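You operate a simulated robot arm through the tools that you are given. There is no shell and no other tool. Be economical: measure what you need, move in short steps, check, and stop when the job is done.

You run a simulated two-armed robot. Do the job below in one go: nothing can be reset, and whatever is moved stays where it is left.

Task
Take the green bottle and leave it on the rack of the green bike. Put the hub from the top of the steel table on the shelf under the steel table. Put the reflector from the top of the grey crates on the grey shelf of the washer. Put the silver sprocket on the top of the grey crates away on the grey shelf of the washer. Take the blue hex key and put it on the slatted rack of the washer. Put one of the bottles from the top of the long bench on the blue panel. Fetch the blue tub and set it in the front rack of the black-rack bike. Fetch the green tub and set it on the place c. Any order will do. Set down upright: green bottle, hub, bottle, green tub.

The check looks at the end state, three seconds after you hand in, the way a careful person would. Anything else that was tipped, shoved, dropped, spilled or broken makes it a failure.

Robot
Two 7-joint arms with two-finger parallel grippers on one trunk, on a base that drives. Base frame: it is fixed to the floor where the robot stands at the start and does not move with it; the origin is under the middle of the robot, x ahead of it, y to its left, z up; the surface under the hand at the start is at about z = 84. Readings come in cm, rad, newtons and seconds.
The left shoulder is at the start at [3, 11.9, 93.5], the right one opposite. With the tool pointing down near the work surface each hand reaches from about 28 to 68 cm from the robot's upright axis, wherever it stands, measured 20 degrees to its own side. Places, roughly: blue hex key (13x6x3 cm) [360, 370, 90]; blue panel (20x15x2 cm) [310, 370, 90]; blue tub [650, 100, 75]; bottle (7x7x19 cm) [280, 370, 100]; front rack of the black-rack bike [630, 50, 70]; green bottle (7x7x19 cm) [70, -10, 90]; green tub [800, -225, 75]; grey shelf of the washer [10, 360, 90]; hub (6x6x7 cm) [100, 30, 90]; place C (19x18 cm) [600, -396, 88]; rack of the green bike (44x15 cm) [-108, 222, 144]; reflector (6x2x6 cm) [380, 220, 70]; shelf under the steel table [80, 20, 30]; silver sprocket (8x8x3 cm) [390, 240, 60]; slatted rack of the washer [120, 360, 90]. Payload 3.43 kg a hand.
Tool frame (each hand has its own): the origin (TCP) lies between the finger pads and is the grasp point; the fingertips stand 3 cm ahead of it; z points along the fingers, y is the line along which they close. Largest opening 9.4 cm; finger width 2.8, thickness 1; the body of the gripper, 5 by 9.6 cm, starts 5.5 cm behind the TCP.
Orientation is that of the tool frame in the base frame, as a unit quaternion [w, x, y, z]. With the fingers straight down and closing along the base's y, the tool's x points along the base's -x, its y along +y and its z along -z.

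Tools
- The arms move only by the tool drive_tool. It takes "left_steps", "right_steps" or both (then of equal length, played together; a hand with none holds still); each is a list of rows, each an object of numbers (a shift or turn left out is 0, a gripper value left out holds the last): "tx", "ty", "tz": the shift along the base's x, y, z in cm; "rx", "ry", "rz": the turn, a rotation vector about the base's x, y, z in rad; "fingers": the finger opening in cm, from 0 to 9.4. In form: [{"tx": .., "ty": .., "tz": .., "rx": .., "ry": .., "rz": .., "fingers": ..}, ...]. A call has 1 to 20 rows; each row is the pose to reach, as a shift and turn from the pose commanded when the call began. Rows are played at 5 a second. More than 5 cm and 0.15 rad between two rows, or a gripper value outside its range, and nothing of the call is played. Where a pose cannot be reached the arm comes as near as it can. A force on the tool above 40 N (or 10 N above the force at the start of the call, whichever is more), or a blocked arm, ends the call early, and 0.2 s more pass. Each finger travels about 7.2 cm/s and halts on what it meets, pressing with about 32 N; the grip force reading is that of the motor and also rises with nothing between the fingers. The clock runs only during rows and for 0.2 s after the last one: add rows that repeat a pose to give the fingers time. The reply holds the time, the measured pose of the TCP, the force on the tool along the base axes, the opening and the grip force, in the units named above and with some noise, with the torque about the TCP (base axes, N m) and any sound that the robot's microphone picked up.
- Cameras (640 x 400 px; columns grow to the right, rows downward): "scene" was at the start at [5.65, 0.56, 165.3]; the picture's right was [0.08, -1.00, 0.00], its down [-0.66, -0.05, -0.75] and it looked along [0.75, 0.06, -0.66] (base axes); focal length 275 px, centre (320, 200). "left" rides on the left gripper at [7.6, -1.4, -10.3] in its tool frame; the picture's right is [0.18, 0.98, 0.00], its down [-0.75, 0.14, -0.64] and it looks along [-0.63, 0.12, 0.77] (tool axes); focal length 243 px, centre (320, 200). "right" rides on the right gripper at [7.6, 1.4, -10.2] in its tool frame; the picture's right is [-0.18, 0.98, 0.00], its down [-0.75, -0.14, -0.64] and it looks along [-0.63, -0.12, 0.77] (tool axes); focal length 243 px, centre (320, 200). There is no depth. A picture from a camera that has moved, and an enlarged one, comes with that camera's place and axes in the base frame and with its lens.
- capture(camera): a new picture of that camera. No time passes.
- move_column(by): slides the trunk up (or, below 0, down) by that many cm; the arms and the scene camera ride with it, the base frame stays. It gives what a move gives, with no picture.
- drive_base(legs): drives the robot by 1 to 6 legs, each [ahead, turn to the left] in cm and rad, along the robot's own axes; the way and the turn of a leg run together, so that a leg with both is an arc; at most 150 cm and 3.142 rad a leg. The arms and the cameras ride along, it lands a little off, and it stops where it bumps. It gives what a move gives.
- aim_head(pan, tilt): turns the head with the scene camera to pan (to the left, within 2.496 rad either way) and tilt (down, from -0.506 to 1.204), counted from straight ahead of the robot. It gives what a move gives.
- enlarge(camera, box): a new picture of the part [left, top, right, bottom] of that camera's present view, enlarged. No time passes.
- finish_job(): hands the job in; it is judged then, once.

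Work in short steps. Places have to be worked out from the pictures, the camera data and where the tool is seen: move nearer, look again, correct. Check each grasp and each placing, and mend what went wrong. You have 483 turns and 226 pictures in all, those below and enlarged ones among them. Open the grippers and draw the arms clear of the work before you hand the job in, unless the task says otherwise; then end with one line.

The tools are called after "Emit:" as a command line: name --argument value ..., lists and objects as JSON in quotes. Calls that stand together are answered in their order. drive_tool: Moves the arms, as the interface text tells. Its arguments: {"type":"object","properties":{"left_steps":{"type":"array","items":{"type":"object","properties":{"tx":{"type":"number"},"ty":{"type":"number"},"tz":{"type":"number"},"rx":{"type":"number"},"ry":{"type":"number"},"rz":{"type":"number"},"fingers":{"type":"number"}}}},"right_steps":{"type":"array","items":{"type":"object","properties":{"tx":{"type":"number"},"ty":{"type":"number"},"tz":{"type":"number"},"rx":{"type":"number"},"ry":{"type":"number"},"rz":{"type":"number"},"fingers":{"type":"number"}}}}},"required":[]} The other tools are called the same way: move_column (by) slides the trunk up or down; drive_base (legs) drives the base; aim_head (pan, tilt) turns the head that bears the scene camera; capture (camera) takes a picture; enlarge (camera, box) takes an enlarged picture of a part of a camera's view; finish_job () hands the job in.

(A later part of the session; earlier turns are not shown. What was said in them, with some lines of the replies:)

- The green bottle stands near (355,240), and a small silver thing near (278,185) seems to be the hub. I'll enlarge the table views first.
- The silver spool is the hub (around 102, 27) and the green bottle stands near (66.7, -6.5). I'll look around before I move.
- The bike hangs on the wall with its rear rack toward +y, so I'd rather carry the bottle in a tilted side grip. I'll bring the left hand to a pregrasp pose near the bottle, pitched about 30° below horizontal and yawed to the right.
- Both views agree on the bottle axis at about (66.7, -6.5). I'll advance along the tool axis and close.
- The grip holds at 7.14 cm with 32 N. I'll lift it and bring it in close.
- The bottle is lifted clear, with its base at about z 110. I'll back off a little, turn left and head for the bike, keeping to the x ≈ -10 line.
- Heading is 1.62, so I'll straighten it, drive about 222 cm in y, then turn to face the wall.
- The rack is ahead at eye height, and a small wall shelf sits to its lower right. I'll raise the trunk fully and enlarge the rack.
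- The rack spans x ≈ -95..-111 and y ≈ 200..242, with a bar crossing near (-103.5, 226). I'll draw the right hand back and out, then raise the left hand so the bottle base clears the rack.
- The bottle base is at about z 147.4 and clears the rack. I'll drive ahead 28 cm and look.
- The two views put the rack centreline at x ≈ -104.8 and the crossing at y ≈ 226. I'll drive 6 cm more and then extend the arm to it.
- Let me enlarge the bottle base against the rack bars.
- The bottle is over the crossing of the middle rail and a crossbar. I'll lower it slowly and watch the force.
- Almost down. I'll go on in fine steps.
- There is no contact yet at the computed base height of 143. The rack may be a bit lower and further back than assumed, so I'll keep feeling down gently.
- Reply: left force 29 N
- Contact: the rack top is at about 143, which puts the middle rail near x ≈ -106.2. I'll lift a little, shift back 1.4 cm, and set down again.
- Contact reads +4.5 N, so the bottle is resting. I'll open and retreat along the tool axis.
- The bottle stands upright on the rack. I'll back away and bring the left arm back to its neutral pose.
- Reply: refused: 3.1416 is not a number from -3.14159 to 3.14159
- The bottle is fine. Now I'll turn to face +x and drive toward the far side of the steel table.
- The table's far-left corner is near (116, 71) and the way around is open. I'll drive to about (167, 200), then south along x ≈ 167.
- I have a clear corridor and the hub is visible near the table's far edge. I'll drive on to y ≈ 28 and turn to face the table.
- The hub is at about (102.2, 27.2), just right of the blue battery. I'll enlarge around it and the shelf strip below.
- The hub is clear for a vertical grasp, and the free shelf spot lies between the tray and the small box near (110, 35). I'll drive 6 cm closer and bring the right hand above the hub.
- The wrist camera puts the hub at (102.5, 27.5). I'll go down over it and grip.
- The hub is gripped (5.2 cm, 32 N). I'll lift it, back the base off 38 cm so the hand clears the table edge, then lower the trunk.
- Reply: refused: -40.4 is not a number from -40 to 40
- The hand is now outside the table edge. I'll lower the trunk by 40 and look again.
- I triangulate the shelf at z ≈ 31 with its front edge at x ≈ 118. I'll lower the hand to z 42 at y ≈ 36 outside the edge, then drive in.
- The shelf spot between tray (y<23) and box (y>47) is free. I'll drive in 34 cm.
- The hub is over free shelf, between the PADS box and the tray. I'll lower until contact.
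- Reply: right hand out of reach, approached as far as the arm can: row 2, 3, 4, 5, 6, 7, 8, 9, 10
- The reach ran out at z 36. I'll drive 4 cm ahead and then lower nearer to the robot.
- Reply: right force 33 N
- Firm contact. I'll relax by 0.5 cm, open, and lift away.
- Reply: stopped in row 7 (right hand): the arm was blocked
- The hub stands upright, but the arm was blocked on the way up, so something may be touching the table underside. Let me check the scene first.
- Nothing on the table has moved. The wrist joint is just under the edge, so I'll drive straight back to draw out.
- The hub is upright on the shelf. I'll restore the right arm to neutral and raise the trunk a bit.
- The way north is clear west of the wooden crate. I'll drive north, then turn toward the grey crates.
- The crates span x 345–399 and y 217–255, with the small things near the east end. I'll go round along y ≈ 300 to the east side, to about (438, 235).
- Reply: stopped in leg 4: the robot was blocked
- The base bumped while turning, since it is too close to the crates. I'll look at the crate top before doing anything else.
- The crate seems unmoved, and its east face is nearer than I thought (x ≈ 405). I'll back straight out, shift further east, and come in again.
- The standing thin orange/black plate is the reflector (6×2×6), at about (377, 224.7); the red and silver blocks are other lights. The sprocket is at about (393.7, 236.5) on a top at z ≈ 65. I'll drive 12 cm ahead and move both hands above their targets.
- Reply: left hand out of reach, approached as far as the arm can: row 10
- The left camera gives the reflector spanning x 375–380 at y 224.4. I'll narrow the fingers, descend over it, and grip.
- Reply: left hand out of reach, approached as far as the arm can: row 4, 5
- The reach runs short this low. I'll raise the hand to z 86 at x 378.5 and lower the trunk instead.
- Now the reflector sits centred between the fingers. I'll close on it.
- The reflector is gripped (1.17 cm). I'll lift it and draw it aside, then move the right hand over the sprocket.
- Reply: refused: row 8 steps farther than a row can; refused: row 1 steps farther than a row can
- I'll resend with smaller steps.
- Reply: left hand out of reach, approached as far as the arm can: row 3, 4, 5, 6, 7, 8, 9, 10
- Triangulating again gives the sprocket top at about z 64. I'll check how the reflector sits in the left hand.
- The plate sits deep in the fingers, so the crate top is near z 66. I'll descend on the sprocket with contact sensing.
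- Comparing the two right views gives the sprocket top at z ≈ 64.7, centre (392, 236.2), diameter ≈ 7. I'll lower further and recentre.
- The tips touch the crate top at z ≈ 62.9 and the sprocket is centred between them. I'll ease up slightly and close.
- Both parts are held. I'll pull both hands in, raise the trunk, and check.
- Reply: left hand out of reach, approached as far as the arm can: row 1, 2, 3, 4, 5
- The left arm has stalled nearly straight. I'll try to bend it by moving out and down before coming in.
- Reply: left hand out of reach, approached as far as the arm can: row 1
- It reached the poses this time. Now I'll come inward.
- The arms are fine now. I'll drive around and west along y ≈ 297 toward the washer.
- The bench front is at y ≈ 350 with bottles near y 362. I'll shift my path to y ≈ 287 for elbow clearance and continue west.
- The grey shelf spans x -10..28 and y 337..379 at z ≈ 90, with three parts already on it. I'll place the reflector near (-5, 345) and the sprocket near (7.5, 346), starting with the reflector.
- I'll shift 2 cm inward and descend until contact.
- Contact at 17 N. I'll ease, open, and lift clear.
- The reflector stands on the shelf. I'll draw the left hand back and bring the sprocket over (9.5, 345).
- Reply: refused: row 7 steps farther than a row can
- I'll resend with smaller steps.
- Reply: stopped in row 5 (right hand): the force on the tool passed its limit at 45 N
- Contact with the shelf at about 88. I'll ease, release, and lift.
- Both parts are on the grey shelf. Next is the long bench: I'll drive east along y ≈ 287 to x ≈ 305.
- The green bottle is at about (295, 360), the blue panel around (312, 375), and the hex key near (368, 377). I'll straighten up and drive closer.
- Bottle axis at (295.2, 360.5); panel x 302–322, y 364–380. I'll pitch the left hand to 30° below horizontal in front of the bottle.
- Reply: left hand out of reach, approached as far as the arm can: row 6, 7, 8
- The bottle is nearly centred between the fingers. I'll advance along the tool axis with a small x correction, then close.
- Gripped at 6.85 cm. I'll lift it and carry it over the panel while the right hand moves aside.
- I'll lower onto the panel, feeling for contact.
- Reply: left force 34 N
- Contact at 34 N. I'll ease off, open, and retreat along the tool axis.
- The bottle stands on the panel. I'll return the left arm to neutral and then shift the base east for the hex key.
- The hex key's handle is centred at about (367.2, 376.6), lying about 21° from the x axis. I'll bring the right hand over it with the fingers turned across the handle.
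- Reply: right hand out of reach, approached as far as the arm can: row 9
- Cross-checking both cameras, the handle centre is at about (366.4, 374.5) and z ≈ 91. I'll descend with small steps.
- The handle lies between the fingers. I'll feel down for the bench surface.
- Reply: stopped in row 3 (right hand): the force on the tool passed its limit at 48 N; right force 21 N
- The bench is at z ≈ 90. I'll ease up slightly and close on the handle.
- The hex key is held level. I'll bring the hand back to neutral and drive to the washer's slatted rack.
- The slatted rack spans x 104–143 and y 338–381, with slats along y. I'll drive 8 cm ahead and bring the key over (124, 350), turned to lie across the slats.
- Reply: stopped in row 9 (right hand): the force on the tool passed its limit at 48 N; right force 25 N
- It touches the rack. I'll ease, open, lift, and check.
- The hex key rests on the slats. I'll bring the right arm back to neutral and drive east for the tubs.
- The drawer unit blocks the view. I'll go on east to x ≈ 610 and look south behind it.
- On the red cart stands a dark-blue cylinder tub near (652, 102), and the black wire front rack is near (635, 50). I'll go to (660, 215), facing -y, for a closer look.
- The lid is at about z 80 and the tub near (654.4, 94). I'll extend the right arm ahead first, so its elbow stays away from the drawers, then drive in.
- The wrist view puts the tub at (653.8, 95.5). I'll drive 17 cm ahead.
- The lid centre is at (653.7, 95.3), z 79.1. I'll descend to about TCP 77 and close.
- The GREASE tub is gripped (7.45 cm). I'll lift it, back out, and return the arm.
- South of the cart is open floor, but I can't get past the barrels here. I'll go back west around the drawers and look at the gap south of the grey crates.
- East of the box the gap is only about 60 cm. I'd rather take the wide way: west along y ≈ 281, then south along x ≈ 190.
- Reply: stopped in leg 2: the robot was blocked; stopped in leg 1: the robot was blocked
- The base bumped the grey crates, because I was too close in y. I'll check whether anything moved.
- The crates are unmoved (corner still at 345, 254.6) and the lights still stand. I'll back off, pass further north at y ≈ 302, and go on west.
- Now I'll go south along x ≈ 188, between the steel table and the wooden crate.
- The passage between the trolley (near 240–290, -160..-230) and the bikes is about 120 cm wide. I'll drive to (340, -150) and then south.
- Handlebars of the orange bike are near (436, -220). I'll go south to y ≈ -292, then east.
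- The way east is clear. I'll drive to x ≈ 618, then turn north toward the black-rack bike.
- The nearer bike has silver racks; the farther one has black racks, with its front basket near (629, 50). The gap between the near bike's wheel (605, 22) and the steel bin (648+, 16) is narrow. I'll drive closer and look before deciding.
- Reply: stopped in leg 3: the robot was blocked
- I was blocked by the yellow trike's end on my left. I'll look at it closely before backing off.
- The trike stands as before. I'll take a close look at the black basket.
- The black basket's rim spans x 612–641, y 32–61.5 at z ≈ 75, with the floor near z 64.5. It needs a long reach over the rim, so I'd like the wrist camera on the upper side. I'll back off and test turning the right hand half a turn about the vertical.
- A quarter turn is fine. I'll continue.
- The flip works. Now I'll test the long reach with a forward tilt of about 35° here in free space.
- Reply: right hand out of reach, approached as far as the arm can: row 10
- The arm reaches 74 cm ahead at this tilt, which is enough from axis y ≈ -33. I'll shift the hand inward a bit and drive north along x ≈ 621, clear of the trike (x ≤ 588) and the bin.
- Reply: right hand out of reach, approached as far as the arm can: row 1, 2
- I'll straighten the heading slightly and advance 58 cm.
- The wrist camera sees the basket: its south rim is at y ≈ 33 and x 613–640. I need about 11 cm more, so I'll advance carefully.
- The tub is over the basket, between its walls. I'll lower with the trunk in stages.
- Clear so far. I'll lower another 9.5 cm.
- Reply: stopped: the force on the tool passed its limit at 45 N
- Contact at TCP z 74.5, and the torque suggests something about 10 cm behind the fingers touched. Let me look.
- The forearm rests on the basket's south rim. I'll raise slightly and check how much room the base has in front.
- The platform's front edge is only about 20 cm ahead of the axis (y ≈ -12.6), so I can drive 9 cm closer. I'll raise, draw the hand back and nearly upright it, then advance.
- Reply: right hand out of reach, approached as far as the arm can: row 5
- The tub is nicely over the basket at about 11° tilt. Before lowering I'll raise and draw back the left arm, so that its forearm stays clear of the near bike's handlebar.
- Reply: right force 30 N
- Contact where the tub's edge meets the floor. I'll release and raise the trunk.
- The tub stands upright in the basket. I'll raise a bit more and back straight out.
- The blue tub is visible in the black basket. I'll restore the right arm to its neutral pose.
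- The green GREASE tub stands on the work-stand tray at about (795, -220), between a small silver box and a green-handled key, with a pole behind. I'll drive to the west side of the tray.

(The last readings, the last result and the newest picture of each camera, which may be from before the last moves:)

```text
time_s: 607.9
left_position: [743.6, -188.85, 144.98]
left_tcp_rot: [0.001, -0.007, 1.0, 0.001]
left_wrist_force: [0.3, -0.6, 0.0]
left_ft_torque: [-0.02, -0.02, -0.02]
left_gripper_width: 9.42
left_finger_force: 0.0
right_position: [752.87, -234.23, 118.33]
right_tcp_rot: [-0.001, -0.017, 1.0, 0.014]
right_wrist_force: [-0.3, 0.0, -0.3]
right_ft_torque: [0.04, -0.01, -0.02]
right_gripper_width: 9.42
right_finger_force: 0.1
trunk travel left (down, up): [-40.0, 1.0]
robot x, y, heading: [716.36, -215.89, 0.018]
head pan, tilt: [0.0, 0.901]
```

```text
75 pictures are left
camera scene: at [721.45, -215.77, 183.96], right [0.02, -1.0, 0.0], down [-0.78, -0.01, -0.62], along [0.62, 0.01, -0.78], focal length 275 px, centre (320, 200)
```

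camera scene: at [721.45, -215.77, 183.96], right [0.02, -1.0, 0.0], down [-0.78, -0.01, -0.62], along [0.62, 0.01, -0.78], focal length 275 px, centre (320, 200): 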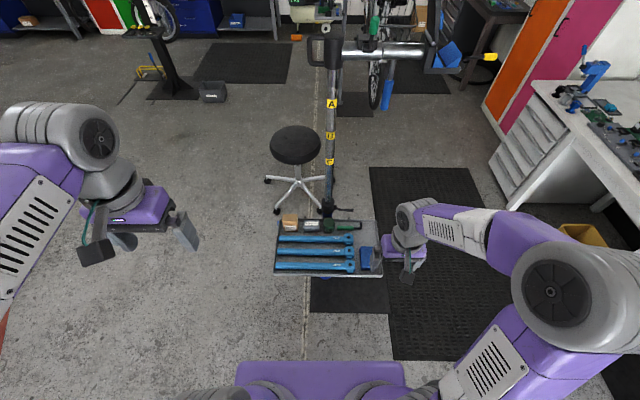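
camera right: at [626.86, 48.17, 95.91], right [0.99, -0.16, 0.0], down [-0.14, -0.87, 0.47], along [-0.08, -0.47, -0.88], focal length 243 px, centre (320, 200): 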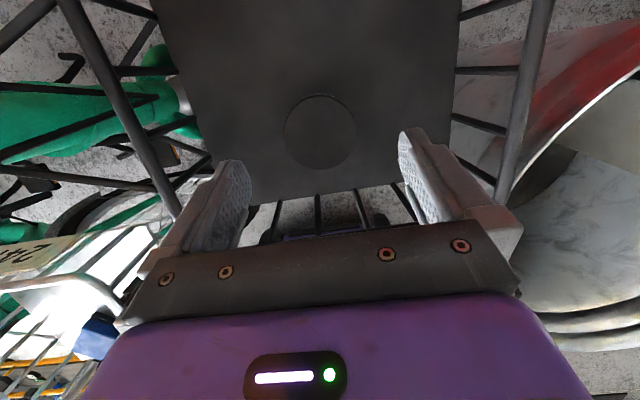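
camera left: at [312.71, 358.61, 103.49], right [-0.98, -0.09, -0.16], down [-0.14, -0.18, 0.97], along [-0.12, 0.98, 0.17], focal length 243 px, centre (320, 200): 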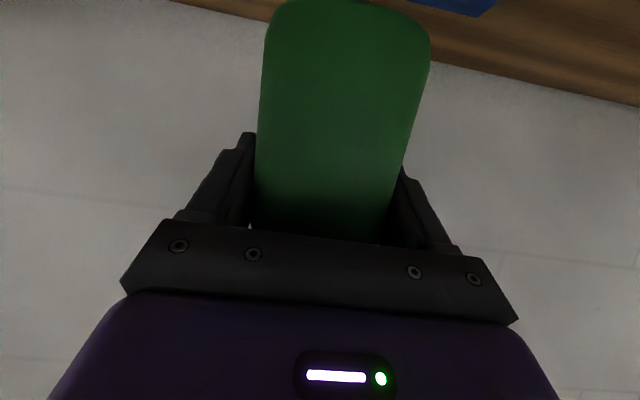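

Emit:
enlarge --camera "scene" --box '[260, 190, 400, 290]'

```text
4.00 times, centred on (330, 240) of scene
camera zoom: at [721.45, -215.77, 183.96], right [0.02, -1.0, 0.0], down [-0.78, -0.01, -0.62], along [0.62, 0.01, -0.78], focal length 1102 px, centre (280, 40)
```

zoom: 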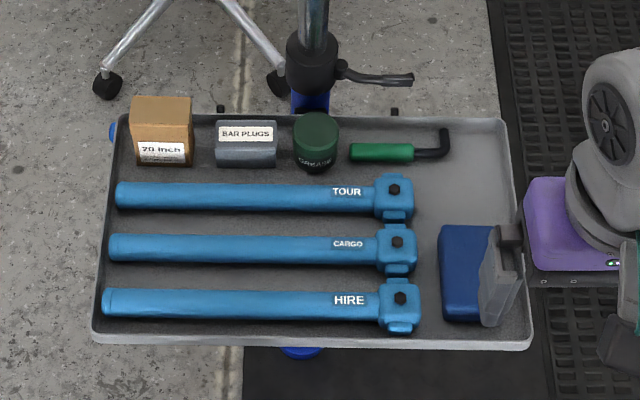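

Triangulated: the lid top is at z ≈ 80, centre (791.4, -219.1), about 5.5 cm wide, with 2 cm free on the left and the key handle low on the right. I'll drive 14 cm ahead, lower the trunk, and bring the right hand above it with the fingers partly open.

Emit:
drive_base --legs '[[14, 0]]'

Emit:
move_column --by -21

Emit:
drive_tool --right_steps '[{"tx": 3.9, "ty": 2.4, "fingers": 6.6}, {"tx": 7.8, "ty": 4.9}, {"tx": 11.7, "ty": 7.3}, {"tx": 15.6, "ty": 9.8}, {"tx": 19.5, "ty": 12.2}, {"tx": 24, "ty": 14.5}]'

Emit:
capture --camera "right"

Emit:
capture --camera "scene"

```text
time_s: 609.2
left_position: [757.41, -188.54, 144.97]
left_tcp_rot: [0.0, -0.007, 1.0, 0.002]
left_wrist_force: [-0.9, 0.7, -0.5]
left_ft_torque: [0.02, -0.01, 0.0]
left_gripper_width: 9.4
left_finger_force: 0.0
right_position: [766.53, -234.2, 118.29]
right_tcp_rot: [0.0, -0.017, 1.0, 0.014]
right_wrist_force: [0.0, 0.0, 0.9]
right_ft_torque: [0.0, 0.03, 0.0]
right_gripper_width: 9.4
right_finger_force: 0.1
trunk travel left (down, up): [-40.0, 1.0]
robot x, y, heading: [730.35, -215.31, 0.016]
head pan, tilt: [0.0, 0.901]
```

```text
time_s: 611.4
left_position: [757.5, -188.76, 123.99]
left_tcp_rot: [0.001, -0.007, 1.0, 0.001]
left_wrist_force: [-0.6, 0.4, 0.1]
left_ft_torque: [0.0, 0.02, -0.02]
left_gripper_width: 9.42
left_finger_force: 0.0
right_position: [766.62, -234.09, 97.36]
right_tcp_rot: [-0.001, -0.016, 1.0, 0.014]
right_wrist_force: [-0.6, -0.2, 0.0]
right_ft_torque: [-0.01, 0.03, 0.04]
right_gripper_width: 9.38
right_finger_force: 0.0
trunk travel left (down, up): [-19.0, 22.0]
robot x, y, heading: [730.47, -215.61, 0.014]
head pan, tilt: [0.0, 0.901]
```

```text
refused: row 6 steps farther than a row can; nothing moved
```

```text
73 pictures are left
camera right: at [758.88, -233.19, 107.62], right [0.15, 0.99, 0.03], down [0.76, -0.13, 0.64], along [0.63, -0.08, -0.77], focal length 243 px, centre (320, 200)
```

right: 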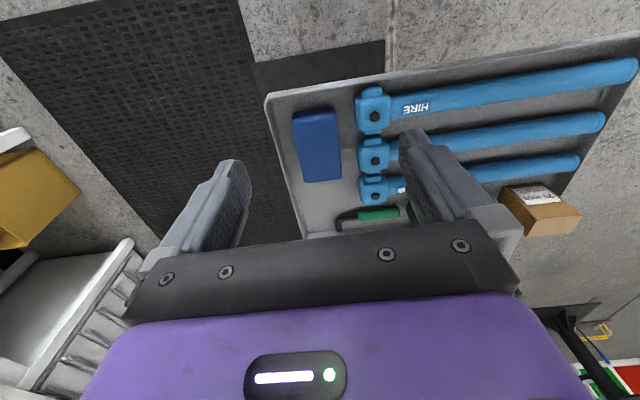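

```text
72 pictures are left
camera scene: at [735.26, -215.55, 162.97], right [0.01, -1.0, 0.0], down [-0.78, -0.01, -0.62], along [0.62, 0.01, -0.78], focal length 275 px, centre (320, 200)
```

scene: 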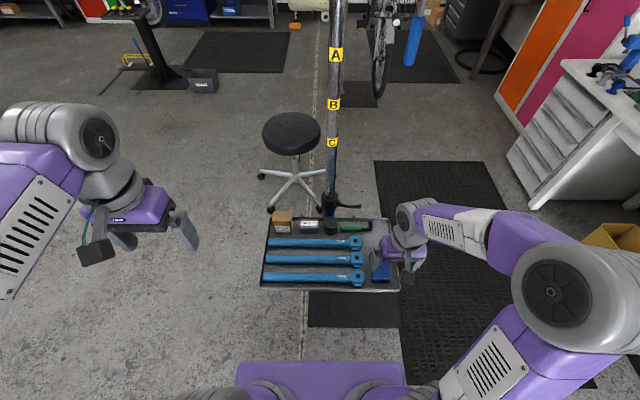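

Emit:
drive_tool --right_steps '[{"tx": 3.5, "ty": 2.1, "fingers": 6.6, "rx": -0.02}, {"tx": 7, "ty": 4.2, "rx": -0.028}, {"tx": 10.6, "ty": 6.4, "rx": -0.028}, {"tx": 14.2, "ty": 8.5, "rx": -0.028}, {"tx": 17.7, "ty": 10.7, "rx": -0.028}, {"tx": 21.2, "ty": 12.8, "rx": -0.028}, {"tx": 24.3, "ty": 14.8, "rx": -0.028}]'

Emit:
capture --camera "right"

```text
time_s: 613.0
left_position: [757.6, -188.55, 123.93]
left_tcp_rot: [0.001, -0.007, 1.0, 0.001]
left_wrist_force: [-0.2, 0.3, 0.5]
left_ft_torque: [0.0, 0.03, 0.0]
left_gripper_width: 9.41
left_finger_force: 0.0
right_position: [790.66, -219.12, 97.16]
right_tcp_rot: [-0.003, -0.016, 1.0, -0.001]
right_wrist_force: [-0.7, 1.0, 0.1]
right_ft_torque: [0.01, 0.0, -0.01]
right_gripper_width: 6.59
right_finger_force: 0.0
trunk travel left (down, up): [-19.0, 22.0]
robot x, y, heading: [730.53, -215.52, 0.017]
head pan, tilt: [0.0, 0.901]
```

```text
71 pictures are left
camera right: at [782.99, -218.05, 107.62], right [0.15, 0.99, 0.0], down [0.76, -0.12, 0.64], along [0.63, -0.1, -0.77], focal length 243 px, centre (320, 200)
```

right: 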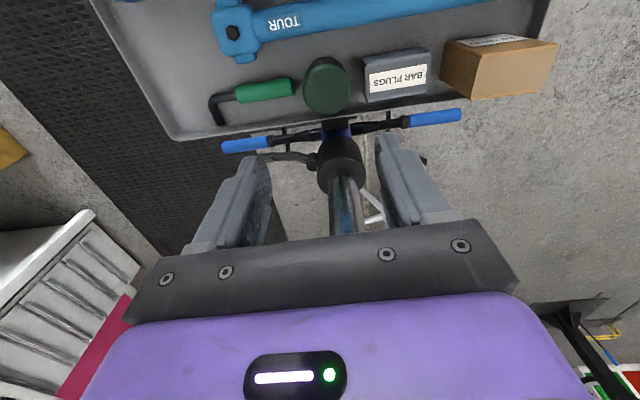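

Emit:
drive_tool --right_steps '[{"tx": 0.1, "ty": 0.3, "tz": -4}, {"tx": 0.1, "ty": 0.3, "tz": -8}, {"tx": 0.1, "ty": 0.3, "tz": -11.5}]'

Emit:
capture --camera "right"

```text
time_s: 613.8
left_position: [757.62, -188.59, 123.89]
left_tcp_rot: [0.001, -0.006, 1.0, 0.001]
left_wrist_force: [0.3, 0.5, 0.3]
left_ft_torque: [-0.01, -0.02, 0.0]
left_gripper_width: 9.39
left_finger_force: 0.1
right_position: [790.82, -218.87, 86.1]
right_tcp_rot: [-0.001, -0.015, 1.0, 0.0]
right_wrist_force: [0.1, 0.4, -0.5]
right_ft_torque: [0.0, 0.06, -0.01]
right_gripper_width: 6.6
right_finger_force: 0.1
trunk travel left (down, up): [-19.0, 22.0]
robot x, y, heading: [730.55, -215.32, 0.018]
head pan, tilt: [0.0, 0.901]
```

```text
70 pictures are left
camera right: at [783.19, -217.76, 96.28], right [0.15, 0.99, 0.0], down [0.76, -0.12, 0.64], along [0.63, -0.1, -0.77], focal length 243 px, centre (320, 200)
```

right: 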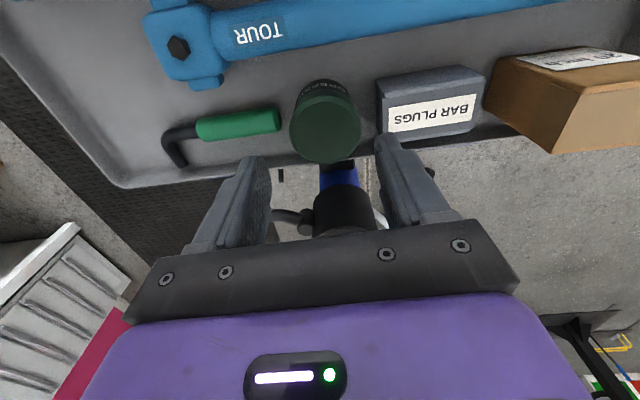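

Emit:
drive_tool --right_steps '[{"ty": 0.25, "tz": -3}, {"ty": 0.25, "tz": -5}, {"ty": 0.25, "tz": -6}, {"ty": 0.25, "tz": -6.8}]'

Emit:
capture --camera "right"

```text
time_s: 614.8
left_position: [757.52, -188.69, 124.01]
left_tcp_rot: [0.001, -0.007, 1.0, 0.002]
left_wrist_force: [-0.7, -0.2, -0.4]
left_ft_torque: [0.0, -0.05, 0.01]
left_gripper_width: 9.41
left_finger_force: 0.0
right_position: [791.02, -218.75, 79.11]
right_tcp_rot: [0.001, -0.016, 1.0, -0.001]
right_wrist_force: [-0.5, -0.1, 6.0]
right_ft_torque: [-0.29, -0.03, 0.0]
right_gripper_width: 6.63
right_finger_force: 0.1
trunk travel left (down, up): [-19.0, 22.0]
robot x, y, heading: [730.44, -215.23, 0.02]
head pan, tilt: [0.0, 0.901]
```

```text
69 pictures are left
camera right: at [783.15, -217.64, 89.34], right [0.15, 0.99, 0.0], down [0.76, -0.12, 0.64], along [0.64, -0.1, -0.77], focal length 243 px, centre (320, 200)
```

right: 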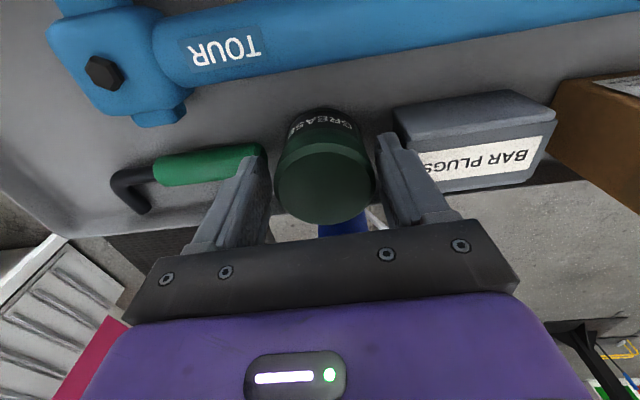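

The finger on the key side lightly touches the handle. I'll rise 0.6 cm and close on the tub.

Emit:
drive_tool --right_steps '[{"tz": 0.6}, {"tz": 0.6, "fingers": 5}, {"tz": 0.6, "fingers": 4}, {"tz": 0.6, "fingers": 4}]'

Emit:
drive_tool --right_steps '[{"tz": 1.5}, {"tz": 4}, {"tz": 8}, {"tz": 12}, {"tz": 16}]'

Emit:
capture --camera "right"

Emit:
enlarge --camera "scene" --box '[230, 180, 430, 305]'

```text
time_s: 615.8
left_position: [757.56, -188.63, 123.99]
left_tcp_rot: [0.001, -0.006, 1.0, 0.002]
left_wrist_force: [0.3, -0.1, 0.2]
left_ft_torque: [-0.03, 0.02, -0.02]
left_gripper_width: 9.42
left_finger_force: 0.1
right_position: [790.95, -218.72, 79.56]
right_tcp_rot: [-0.001, -0.016, 1.0, 0.0]
right_wrist_force: [-0.3, 0.1, -1.0]
right_ft_torque: [0.03, 0.0, 0.0]
right_gripper_width: 5.33
right_finger_force: 32.0
trunk travel left (down, up): [-19.0, 22.0]
robot x, y, heading: [730.23, -215.48, 0.017]
head pan, tilt: [0.0, 0.901]
```

```text
time_s: 617.0
left_position: [757.33, -188.61, 123.96]
left_tcp_rot: [0.0, -0.006, 1.0, 0.002]
left_wrist_force: [0.3, 0.1, 1.1]
left_ft_torque: [0.05, 0.01, -0.01]
left_gripper_width: 9.4
left_finger_force: 0.0
right_position: [791.16, -218.55, 95.82]
right_tcp_rot: [-0.001, -0.017, 1.0, 0.0]
right_wrist_force: [0.1, -0.4, -1.7]
right_ft_torque: [0.01, 0.02, -0.01]
right_gripper_width: 5.3
right_finger_force: 31.9
trunk travel left (down, up): [-19.0, 22.0]
robot x, y, heading: [730.52, -215.19, 0.016]
head pan, tilt: [0.0, 0.901]
```

```text
68 pictures are left
camera right: at [783.46, -217.41, 106.12], right [0.15, 0.99, 0.0], down [0.76, -0.12, 0.64], along [0.63, -0.1, -0.77], focal length 243 px, centre (320, 200)
```

right: 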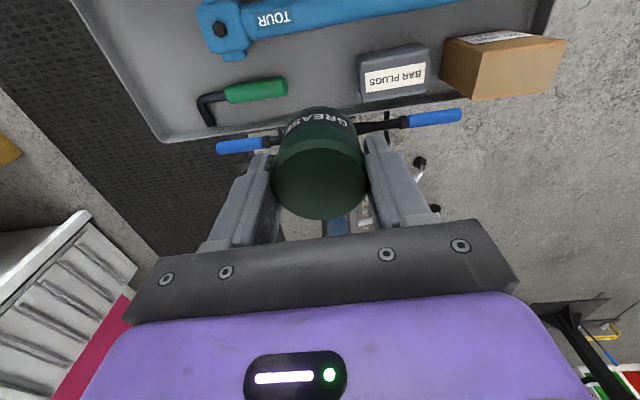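

```text
3.20 times, centred on (330, 242) of scene
camera zoom: at [735.22, -215.53, 162.96], right [0.02, -1.0, 0.0], down [-0.78, -0.01, -0.62], along [0.62, 0.01, -0.78], focal length 881 px, centre (288, 64)
```

zoom: 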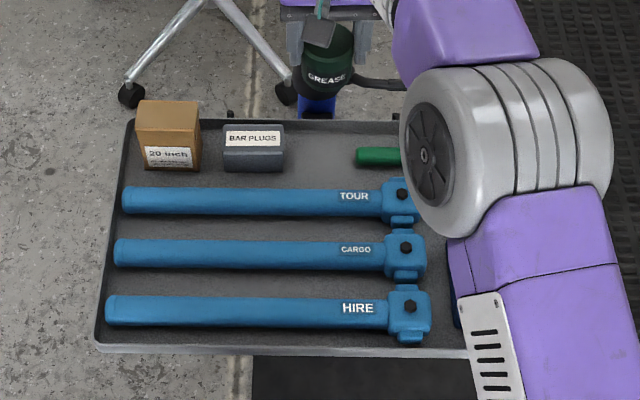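

The green tub is held and its neighbours are in place. I'll pull the arm in, back away, and drive toward the tool bench with place C.

Emit:
drive_tool --right_steps '[{"tx": -3.5, "ty": -2.1, "tz": 1}, {"tx": -7, "ty": -4.2, "tz": 2}, {"tx": -10.6, "ty": -6.4, "tz": 3}, {"tx": -14.2, "ty": -8.5, "tz": 4}, {"tx": -17.7, "ty": -10.7, "tz": 5}, {"tx": -21.2, "ty": -12.8, "tz": 6}, {"tx": -24.3, "ty": -14.8, "tz": 7}]'

Emit:
drive_base --legs '[[-42, 0]]'

Emit:
move_column --by 15

Emit:
drive_base --legs '[[0, -2.27], [124, 0], [0, 0.68]]'

Emit:
aim_head --pan 0.0 --tilt 0.6

Emit:
capture --camera "scene"

```text
time_s: 618.6
left_position: [757.36, -188.63, 124.04]
left_tcp_rot: [0.0, -0.006, 1.0, 0.002]
left_wrist_force: [0.4, 0.1, -0.5]
left_ft_torque: [0.01, -0.01, 0.0]
left_gripper_width: 9.42
left_finger_force: 0.1
right_position: [766.82, -233.6, 102.59]
right_tcp_rot: [0.0, -0.017, 1.0, 0.0]
right_wrist_force: [-0.5, 0.4, -1.0]
right_ft_torque: [0.0, 0.01, -0.01]
right_gripper_width: 5.33
right_finger_force: 32.2
trunk travel left (down, up): [-19.0, 22.0]
robot x, y, heading: [730.24, -215.69, 0.016]
head pan, tilt: [0.0, 0.901]
```

```text
time_s: 621.2
left_position: [715.27, -189.2, 124.01]
left_tcp_rot: [0.001, -0.004, 1.0, 0.001]
left_wrist_force: [0.9, -0.8, 0.2]
left_ft_torque: [0.0, -0.02, -0.02]
left_gripper_width: 9.4
left_finger_force: 0.1
right_position: [724.61, -234.2, 102.61]
right_tcp_rot: [-0.001, -0.014, 1.0, 0.0]
right_wrist_force: [-0.3, 0.5, -1.9]
right_ft_torque: [0.03, 0.03, 0.0]
right_gripper_width: 5.29
right_finger_force: 31.8
trunk travel left (down, up): [-19.0, 22.0]
robot x, y, heading: [688.15, -216.12, 0.012]
head pan, tilt: [0.0, 0.901]
```

```text
time_s: 623.0
left_position: [715.49, -189.27, 138.91]
left_tcp_rot: [0.001, -0.005, 1.0, 0.002]
left_wrist_force: [0.2, -0.5, -0.1]
left_ft_torque: [0.01, 0.0, -0.03]
left_gripper_width: 9.41
left_finger_force: 0.0
right_position: [724.63, -234.24, 117.56]
right_tcp_rot: [-0.001, -0.015, 1.0, 0.001]
right_wrist_force: [0.4, 0.5, -1.6]
right_ft_torque: [-0.03, -0.01, 0.02]
right_gripper_width: 5.31
right_finger_force: 31.8
trunk travel left (down, up): [-34.0, 7.0]
robot x, y, heading: [688.2, -216.09, 0.009]
head pan, tilt: [0.0, 0.901]
```

```text
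time_s: 636.4
left_position: [633.93, -338.25, 139.04]
left_tcp_rot: [0.002, 0.72, 0.694, 0.001]
left_wrist_force: [-0.8, 0.5, 0.1]
left_ft_torque: [0.0, -0.03, 0.03]
left_gripper_width: 9.42
left_finger_force: 0.1
right_position: [588.71, -345.35, 117.45]
right_tcp_rot: [-0.001, 0.713, 0.701, 0.001]
right_wrist_force: [0.4, -0.1, -0.7]
right_ft_torque: [0.02, 0.01, 0.02]
right_gripper_width: 5.31
right_finger_force: 32.4
trunk travel left (down, up): [-34.0, 7.0]
robot x, y, heading: [608.33, -309.78, -1.606]
head pan, tilt: [0.0, 0.901]
```

```text
time_s: 637.2
left_position: [634.0, -338.27, 139.07]
left_tcp_rot: [0.002, 0.72, 0.694, 0.001]
left_wrist_force: [-0.1, 0.5, -0.2]
left_ft_torque: [0.01, 0.03, 0.04]
left_gripper_width: 9.38
left_finger_force: 0.1
right_position: [588.78, -345.52, 117.57]
right_tcp_rot: [-0.001, 0.713, 0.701, 0.001]
right_wrist_force: [0.7, 1.3, -1.2]
right_ft_torque: [0.01, -0.02, 0.02]
right_gripper_width: 5.33
right_finger_force: 32.2
trunk travel left (down, up): [-34.0, 7.0]
robot x, y, heading: [608.44, -309.82, -1.602]
head pan, tilt: [0.0, 0.6]
```

```text
66 pictures are left
camera scene: at [608.48, -315.8, 180.43], right [-1.0, 0.03, 0.0], down [0.02, 0.57, -0.82], along [-0.03, -0.82, -0.57], focal length 275 px, centre (320, 200)
```

scene: 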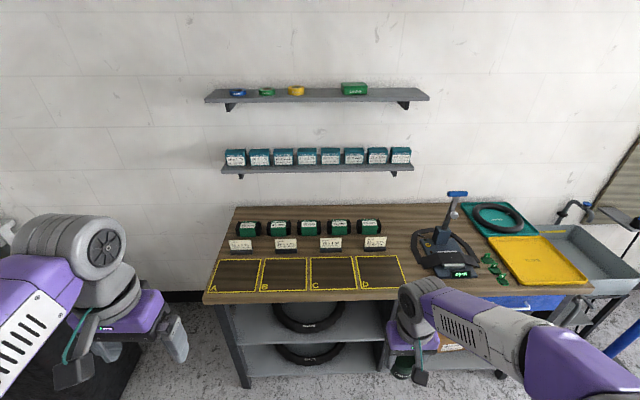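

Place C is the third marked square, centred at about (600, -394.5). I'll drive 28 cm ahead and move the tub over it.

Emit:
drive_base --legs '[[28, 0]]'

Emit:
drive_tool --right_steps '[{"tx": 2, "ty": -3.5, "tz": -1.5}, {"tx": 4, "ty": -7, "tz": -3}, {"tx": 6, "ty": -10.5, "tz": -4.5}, {"tx": 8, "ty": -14, "tz": -6}, {"tx": 10, "ty": -17.5, "tz": -8}, {"tx": 12.2, "ty": -21.3, "tz": -10}]'

Emit:
capture --camera "right"

Emit:
enlarge --camera "scene" --box '[200, 190, 440, 340]'

```text
time_s: 639.2
left_position: [632.64, -366.23, 138.93]
left_tcp_rot: [0.002, 0.723, 0.691, 0.001]
left_wrist_force: [-0.7, 0.3, 1.2]
left_ft_torque: [-0.01, -0.04, -0.01]
left_gripper_width: 9.4
left_finger_force: 0.2
right_position: [587.35, -372.98, 117.49]
right_tcp_rot: [-0.001, 0.716, 0.699, 0.001]
right_wrist_force: [-0.5, -0.1, -1.0]
right_ft_torque: [0.01, 0.02, 0.0]
right_gripper_width: 5.31
right_finger_force: 31.9
trunk travel left (down, up): [-34.0, 7.0]
robot x, y, heading: [607.02, -337.49, -1.613]
head pan, tilt: [0.0, 0.6]
```

```text
time_s: 640.6
left_position: [632.73, -366.19, 138.93]
left_tcp_rot: [0.002, 0.722, 0.692, 0.001]
left_wrist_force: [0.4, 0.0, 0.0]
left_ft_torque: [0.05, 0.01, -0.04]
left_gripper_width: 9.4
left_finger_force: 0.0
right_position: [599.18, -394.44, 107.2]
right_tcp_rot: [-0.002, 0.715, 0.699, 0.001]
right_wrist_force: [0.3, 0.2, -1.1]
right_ft_torque: [0.02, 0.03, 0.0]
right_gripper_width: 5.32
right_finger_force: 32.3
trunk travel left (down, up): [-34.0, 7.0]
robot x, y, heading: [607.1, -337.61, -1.606]
head pan, tilt: [0.0, 0.6]
```

```text
65 pictures are left
camera right: at [600.89, -386.93, 117.5], right [0.98, -0.21, 0.0], down [-0.16, -0.75, 0.64], along [-0.13, -0.63, -0.77], focal length 243 px, centre (320, 200)
```

right: 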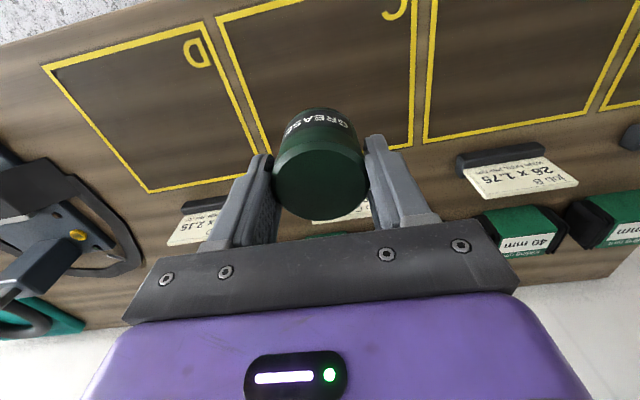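

```text
2.67 times, centred on (320, 265) of scene
camera zoom: at [607.5, -343.73, 180.42], right [-1.0, 0.04, 0.0], down [0.02, 0.57, -0.82], along [-0.03, -0.82, -0.57], focal length 734 px, centre (320, 27)
```

zoom: 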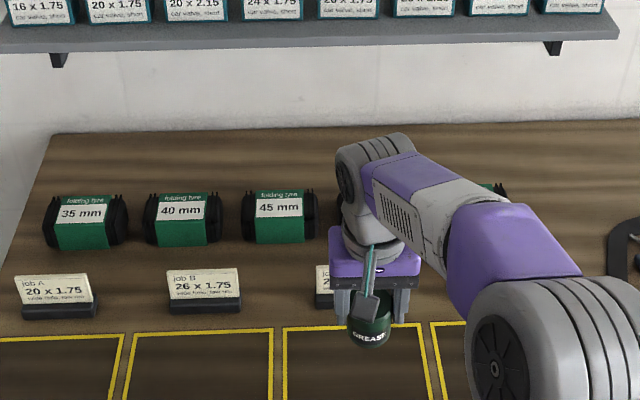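

The tub is over square C (x 590–610, y -387..-404). I'll lower until contact.

Emit:
drive_tool --right_steps '[{"tx": 0.7, "ty": -0.8, "tz": -4}, {"tx": 0.7, "ty": -0.8, "tz": -8}, {"tx": 0.7, "ty": -0.8, "tz": -10}, {"tx": 0.7, "ty": -0.8, "tz": -10.7}, {"tx": 0.7, "ty": -0.8, "tz": -11.4}, {"tx": 0.7, "ty": -0.8, "tz": -12.1}, {"tx": 0.7, "ty": -0.8, "tz": -12.8}, {"tx": 0.7, "ty": -0.8, "tz": -13.5}]'

```text
time_s: 642.4
left_position: [632.74, -366.25, 138.81]
left_tcp_rot: [0.001, 0.723, 0.691, 0.002]
left_wrist_force: [0.0, -0.2, 0.3]
left_ft_torque: [0.02, 0.01, -0.02]
left_gripper_width: 9.42
left_finger_force: 0.1
right_position: [600.31, -395.12, 93.95]
right_tcp_rot: [-0.001, 0.715, 0.699, 0.0]
right_wrist_force: [-0.1, 0.5, -0.7]
right_ft_torque: [0.03, 0.01, 0.0]
right_gripper_width: 5.31
right_finger_force: 31.7
trunk travel left (down, up): [-34.0, 7.0]
robot x, y, heading: [607.16, -337.56, -1.615]
head pan, tilt: [0.0, 0.6]
```

Emit:
drive_tool --right_steps '[{"tz": -0.5}, {"tz": -1.0}, {"tz": -1.5}, {"tz": -2.0}]'

Emit:
capture --camera "right"

```text
time_s: 643.2
left_position: [632.71, -366.12, 139.01]
left_tcp_rot: [0.001, 0.722, 0.691, 0.001]
left_wrist_force: [-0.9, 0.4, -0.6]
left_ft_torque: [0.05, -0.01, 0.02]
left_gripper_width: 9.42
left_finger_force: 0.1
right_position: [600.46, -395.56, 93.5]
right_tcp_rot: [0.005, 0.716, 0.698, -0.004]
right_wrist_force: [0.0, 5.8, 18.2]
right_ft_torque: [0.4, 0.07, -0.02]
right_gripper_width: 5.32
right_finger_force: 32.4
trunk travel left (down, up): [-34.0, 7.0]
robot x, y, heading: [607.36, -337.53, -1.61]
head pan, tilt: [0.0, 0.6]
stopped in row 3 (right hand): the force on the tool passed its limit at 44 N (the readings are from after the stop); the commanded pose is now the measured one
```

```text
63 pictures are left
camera right: at [601.88, -387.81, 103.7], right [0.98, -0.21, 0.0], down [-0.16, -0.74, 0.65], along [-0.13, -0.64, -0.76], focal length 243 px, centre (320, 200)
```

right: 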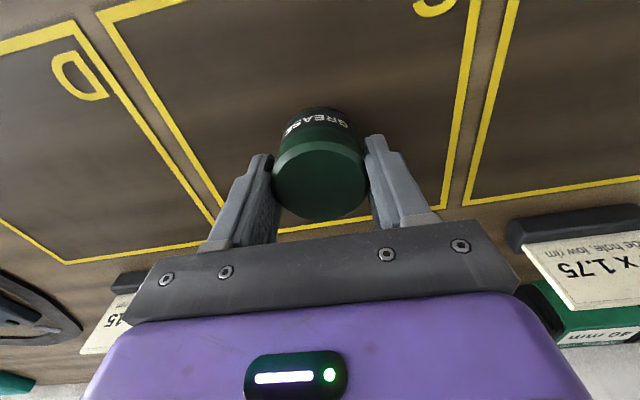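

Contact at 93.5 inside square C. I'll ease, open, and lift.

Emit:
drive_tool --right_steps '[{"tz": 0.3}, {"tz": 0.3, "fingers": 6.5}, {"tz": 0.3, "fingers": 8}, {"tz": 0.3, "fingers": 8}, {"tz": 3, "fingers": 8}, {"tz": 7, "fingers": 8}, {"tz": 11, "fingers": 8}, {"tz": 15, "fingers": 8}]'

Emit:
drive_tool --right_steps '[{"tx": -2, "ty": 3.5, "tz": 2}, {"tx": -4, "ty": 7, "tz": 4}, {"tx": -6, "ty": 10.5, "tz": 6}, {"tx": -8, "ty": 14, "tz": 8}, {"tx": -10, "ty": 17.5, "tz": 9}, {"tx": -12.2, "ty": 21.3, "tz": 9}]'

Emit:
enlarge --camera "scene" --box '[200, 190, 440, 360]'

```text
time_s: 645.0
left_position: [632.67, -366.11, 139.01]
left_tcp_rot: [0.002, 0.722, 0.692, 0.001]
left_wrist_force: [0.5, -0.6, -0.3]
left_ft_torque: [-0.02, 0.0, -0.01]
left_gripper_width: 9.42
left_finger_force: 0.0
right_position: [600.49, -395.36, 108.38]
right_tcp_rot: [0.003, 0.716, 0.698, -0.002]
right_wrist_force: [0.1, -0.2, 1.2]
right_ft_torque: [0.02, -0.04, 0.0]
right_gripper_width: 7.97
right_finger_force: 0.1
trunk travel left (down, up): [-34.0, 7.0]
robot x, y, heading: [607.61, -337.54, -1.615]
head pan, tilt: [0.0, 0.6]
```

```text
time_s: 646.4
left_position: [632.55, -365.9, 139.06]
left_tcp_rot: [0.003, 0.722, 0.692, 0.001]
left_wrist_force: [-0.8, 0.8, 0.2]
left_ft_torque: [-0.01, -0.02, 0.04]
left_gripper_width: 9.4
left_finger_force: 0.1
right_position: [588.08, -374.06, 117.49]
right_tcp_rot: [0.005, 0.716, 0.698, -0.003]
right_wrist_force: [-0.9, -0.4, -0.4]
right_ft_torque: [-0.03, -0.02, -0.02]
right_gripper_width: 7.98
right_finger_force: 0.1
trunk travel left (down, up): [-34.0, 7.0]
robot x, y, heading: [607.56, -337.83, -1.618]
head pan, tilt: [0.0, 0.6]
```

```text
2.35 times, centred on (320, 275) of scene
camera zoom: at [607.28, -343.27, 180.44], right [-1.0, 0.04, 0.0], down [0.02, 0.56, -0.83], along [-0.03, -0.83, -0.56], focal length 648 px, centre (320, 24)
```

zoom: 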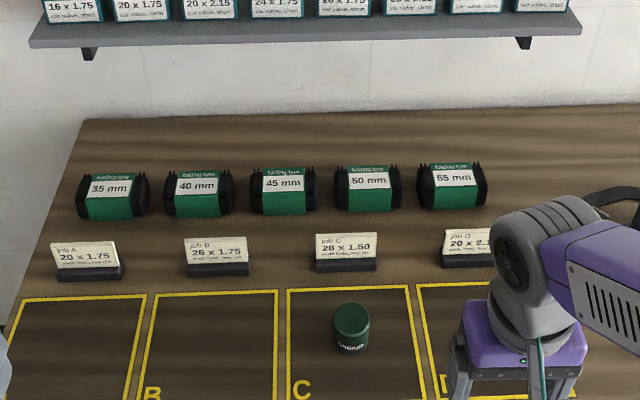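

The green tub stands upright in square C. I'll back the robot clear of the bench with the grippers open.

Emit:
drive_base --legs '[[-40, 0]]'

Emit:
capture --camera "scene"

```text
time_s: 648.8
left_position: [634.27, -326.93, 138.84]
left_tcp_rot: [0.002, 0.722, 0.692, 0.001]
left_wrist_force: [-0.6, -0.1, 0.5]
left_ft_torque: [-0.02, -0.02, 0.0]
left_gripper_width: 9.43
left_finger_force: 0.1
right_position: [589.87, -334.93, 117.43]
right_tcp_rot: [0.004, 0.715, 0.699, -0.003]
right_wrist_force: [0.3, -0.2, 0.4]
right_ft_torque: [0.01, 0.04, 0.0]
right_gripper_width: 8.0
right_finger_force: 0.0
trunk travel left (down, up): [-34.0, 7.0]
robot x, y, heading: [609.15, -298.32, -1.612]
head pan, tilt: [0.0, 0.6]
```

```text
61 pictures are left
camera scene: at [609.01, -304.39, 180.43], right [-1.0, 0.04, 0.0], down [0.02, 0.56, -0.83], along [-0.03, -0.82, -0.56], focal length 275 px, centre (320, 200)
```

scene: 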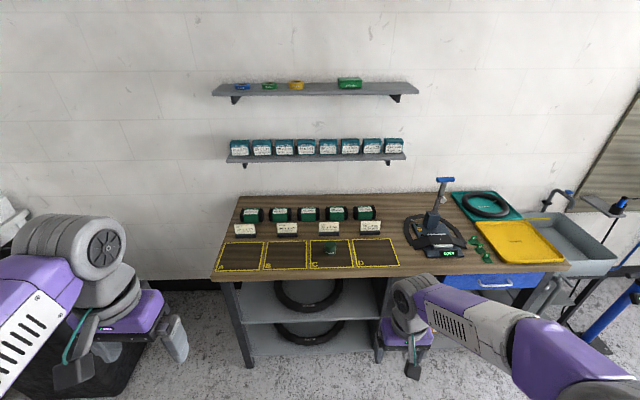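

All eight placements are done and checked, the grippers are open, and the arms are clear. I'm handing the job in.

Emit:
finish_job

```text
The job is handed in.
```

All eight items are in their places, checked in the camera views after each was set down, and the job is handed in. On the way the base bumped the grey crates and the yellow trike; I saw no sign that either moved or that anything on them fell.
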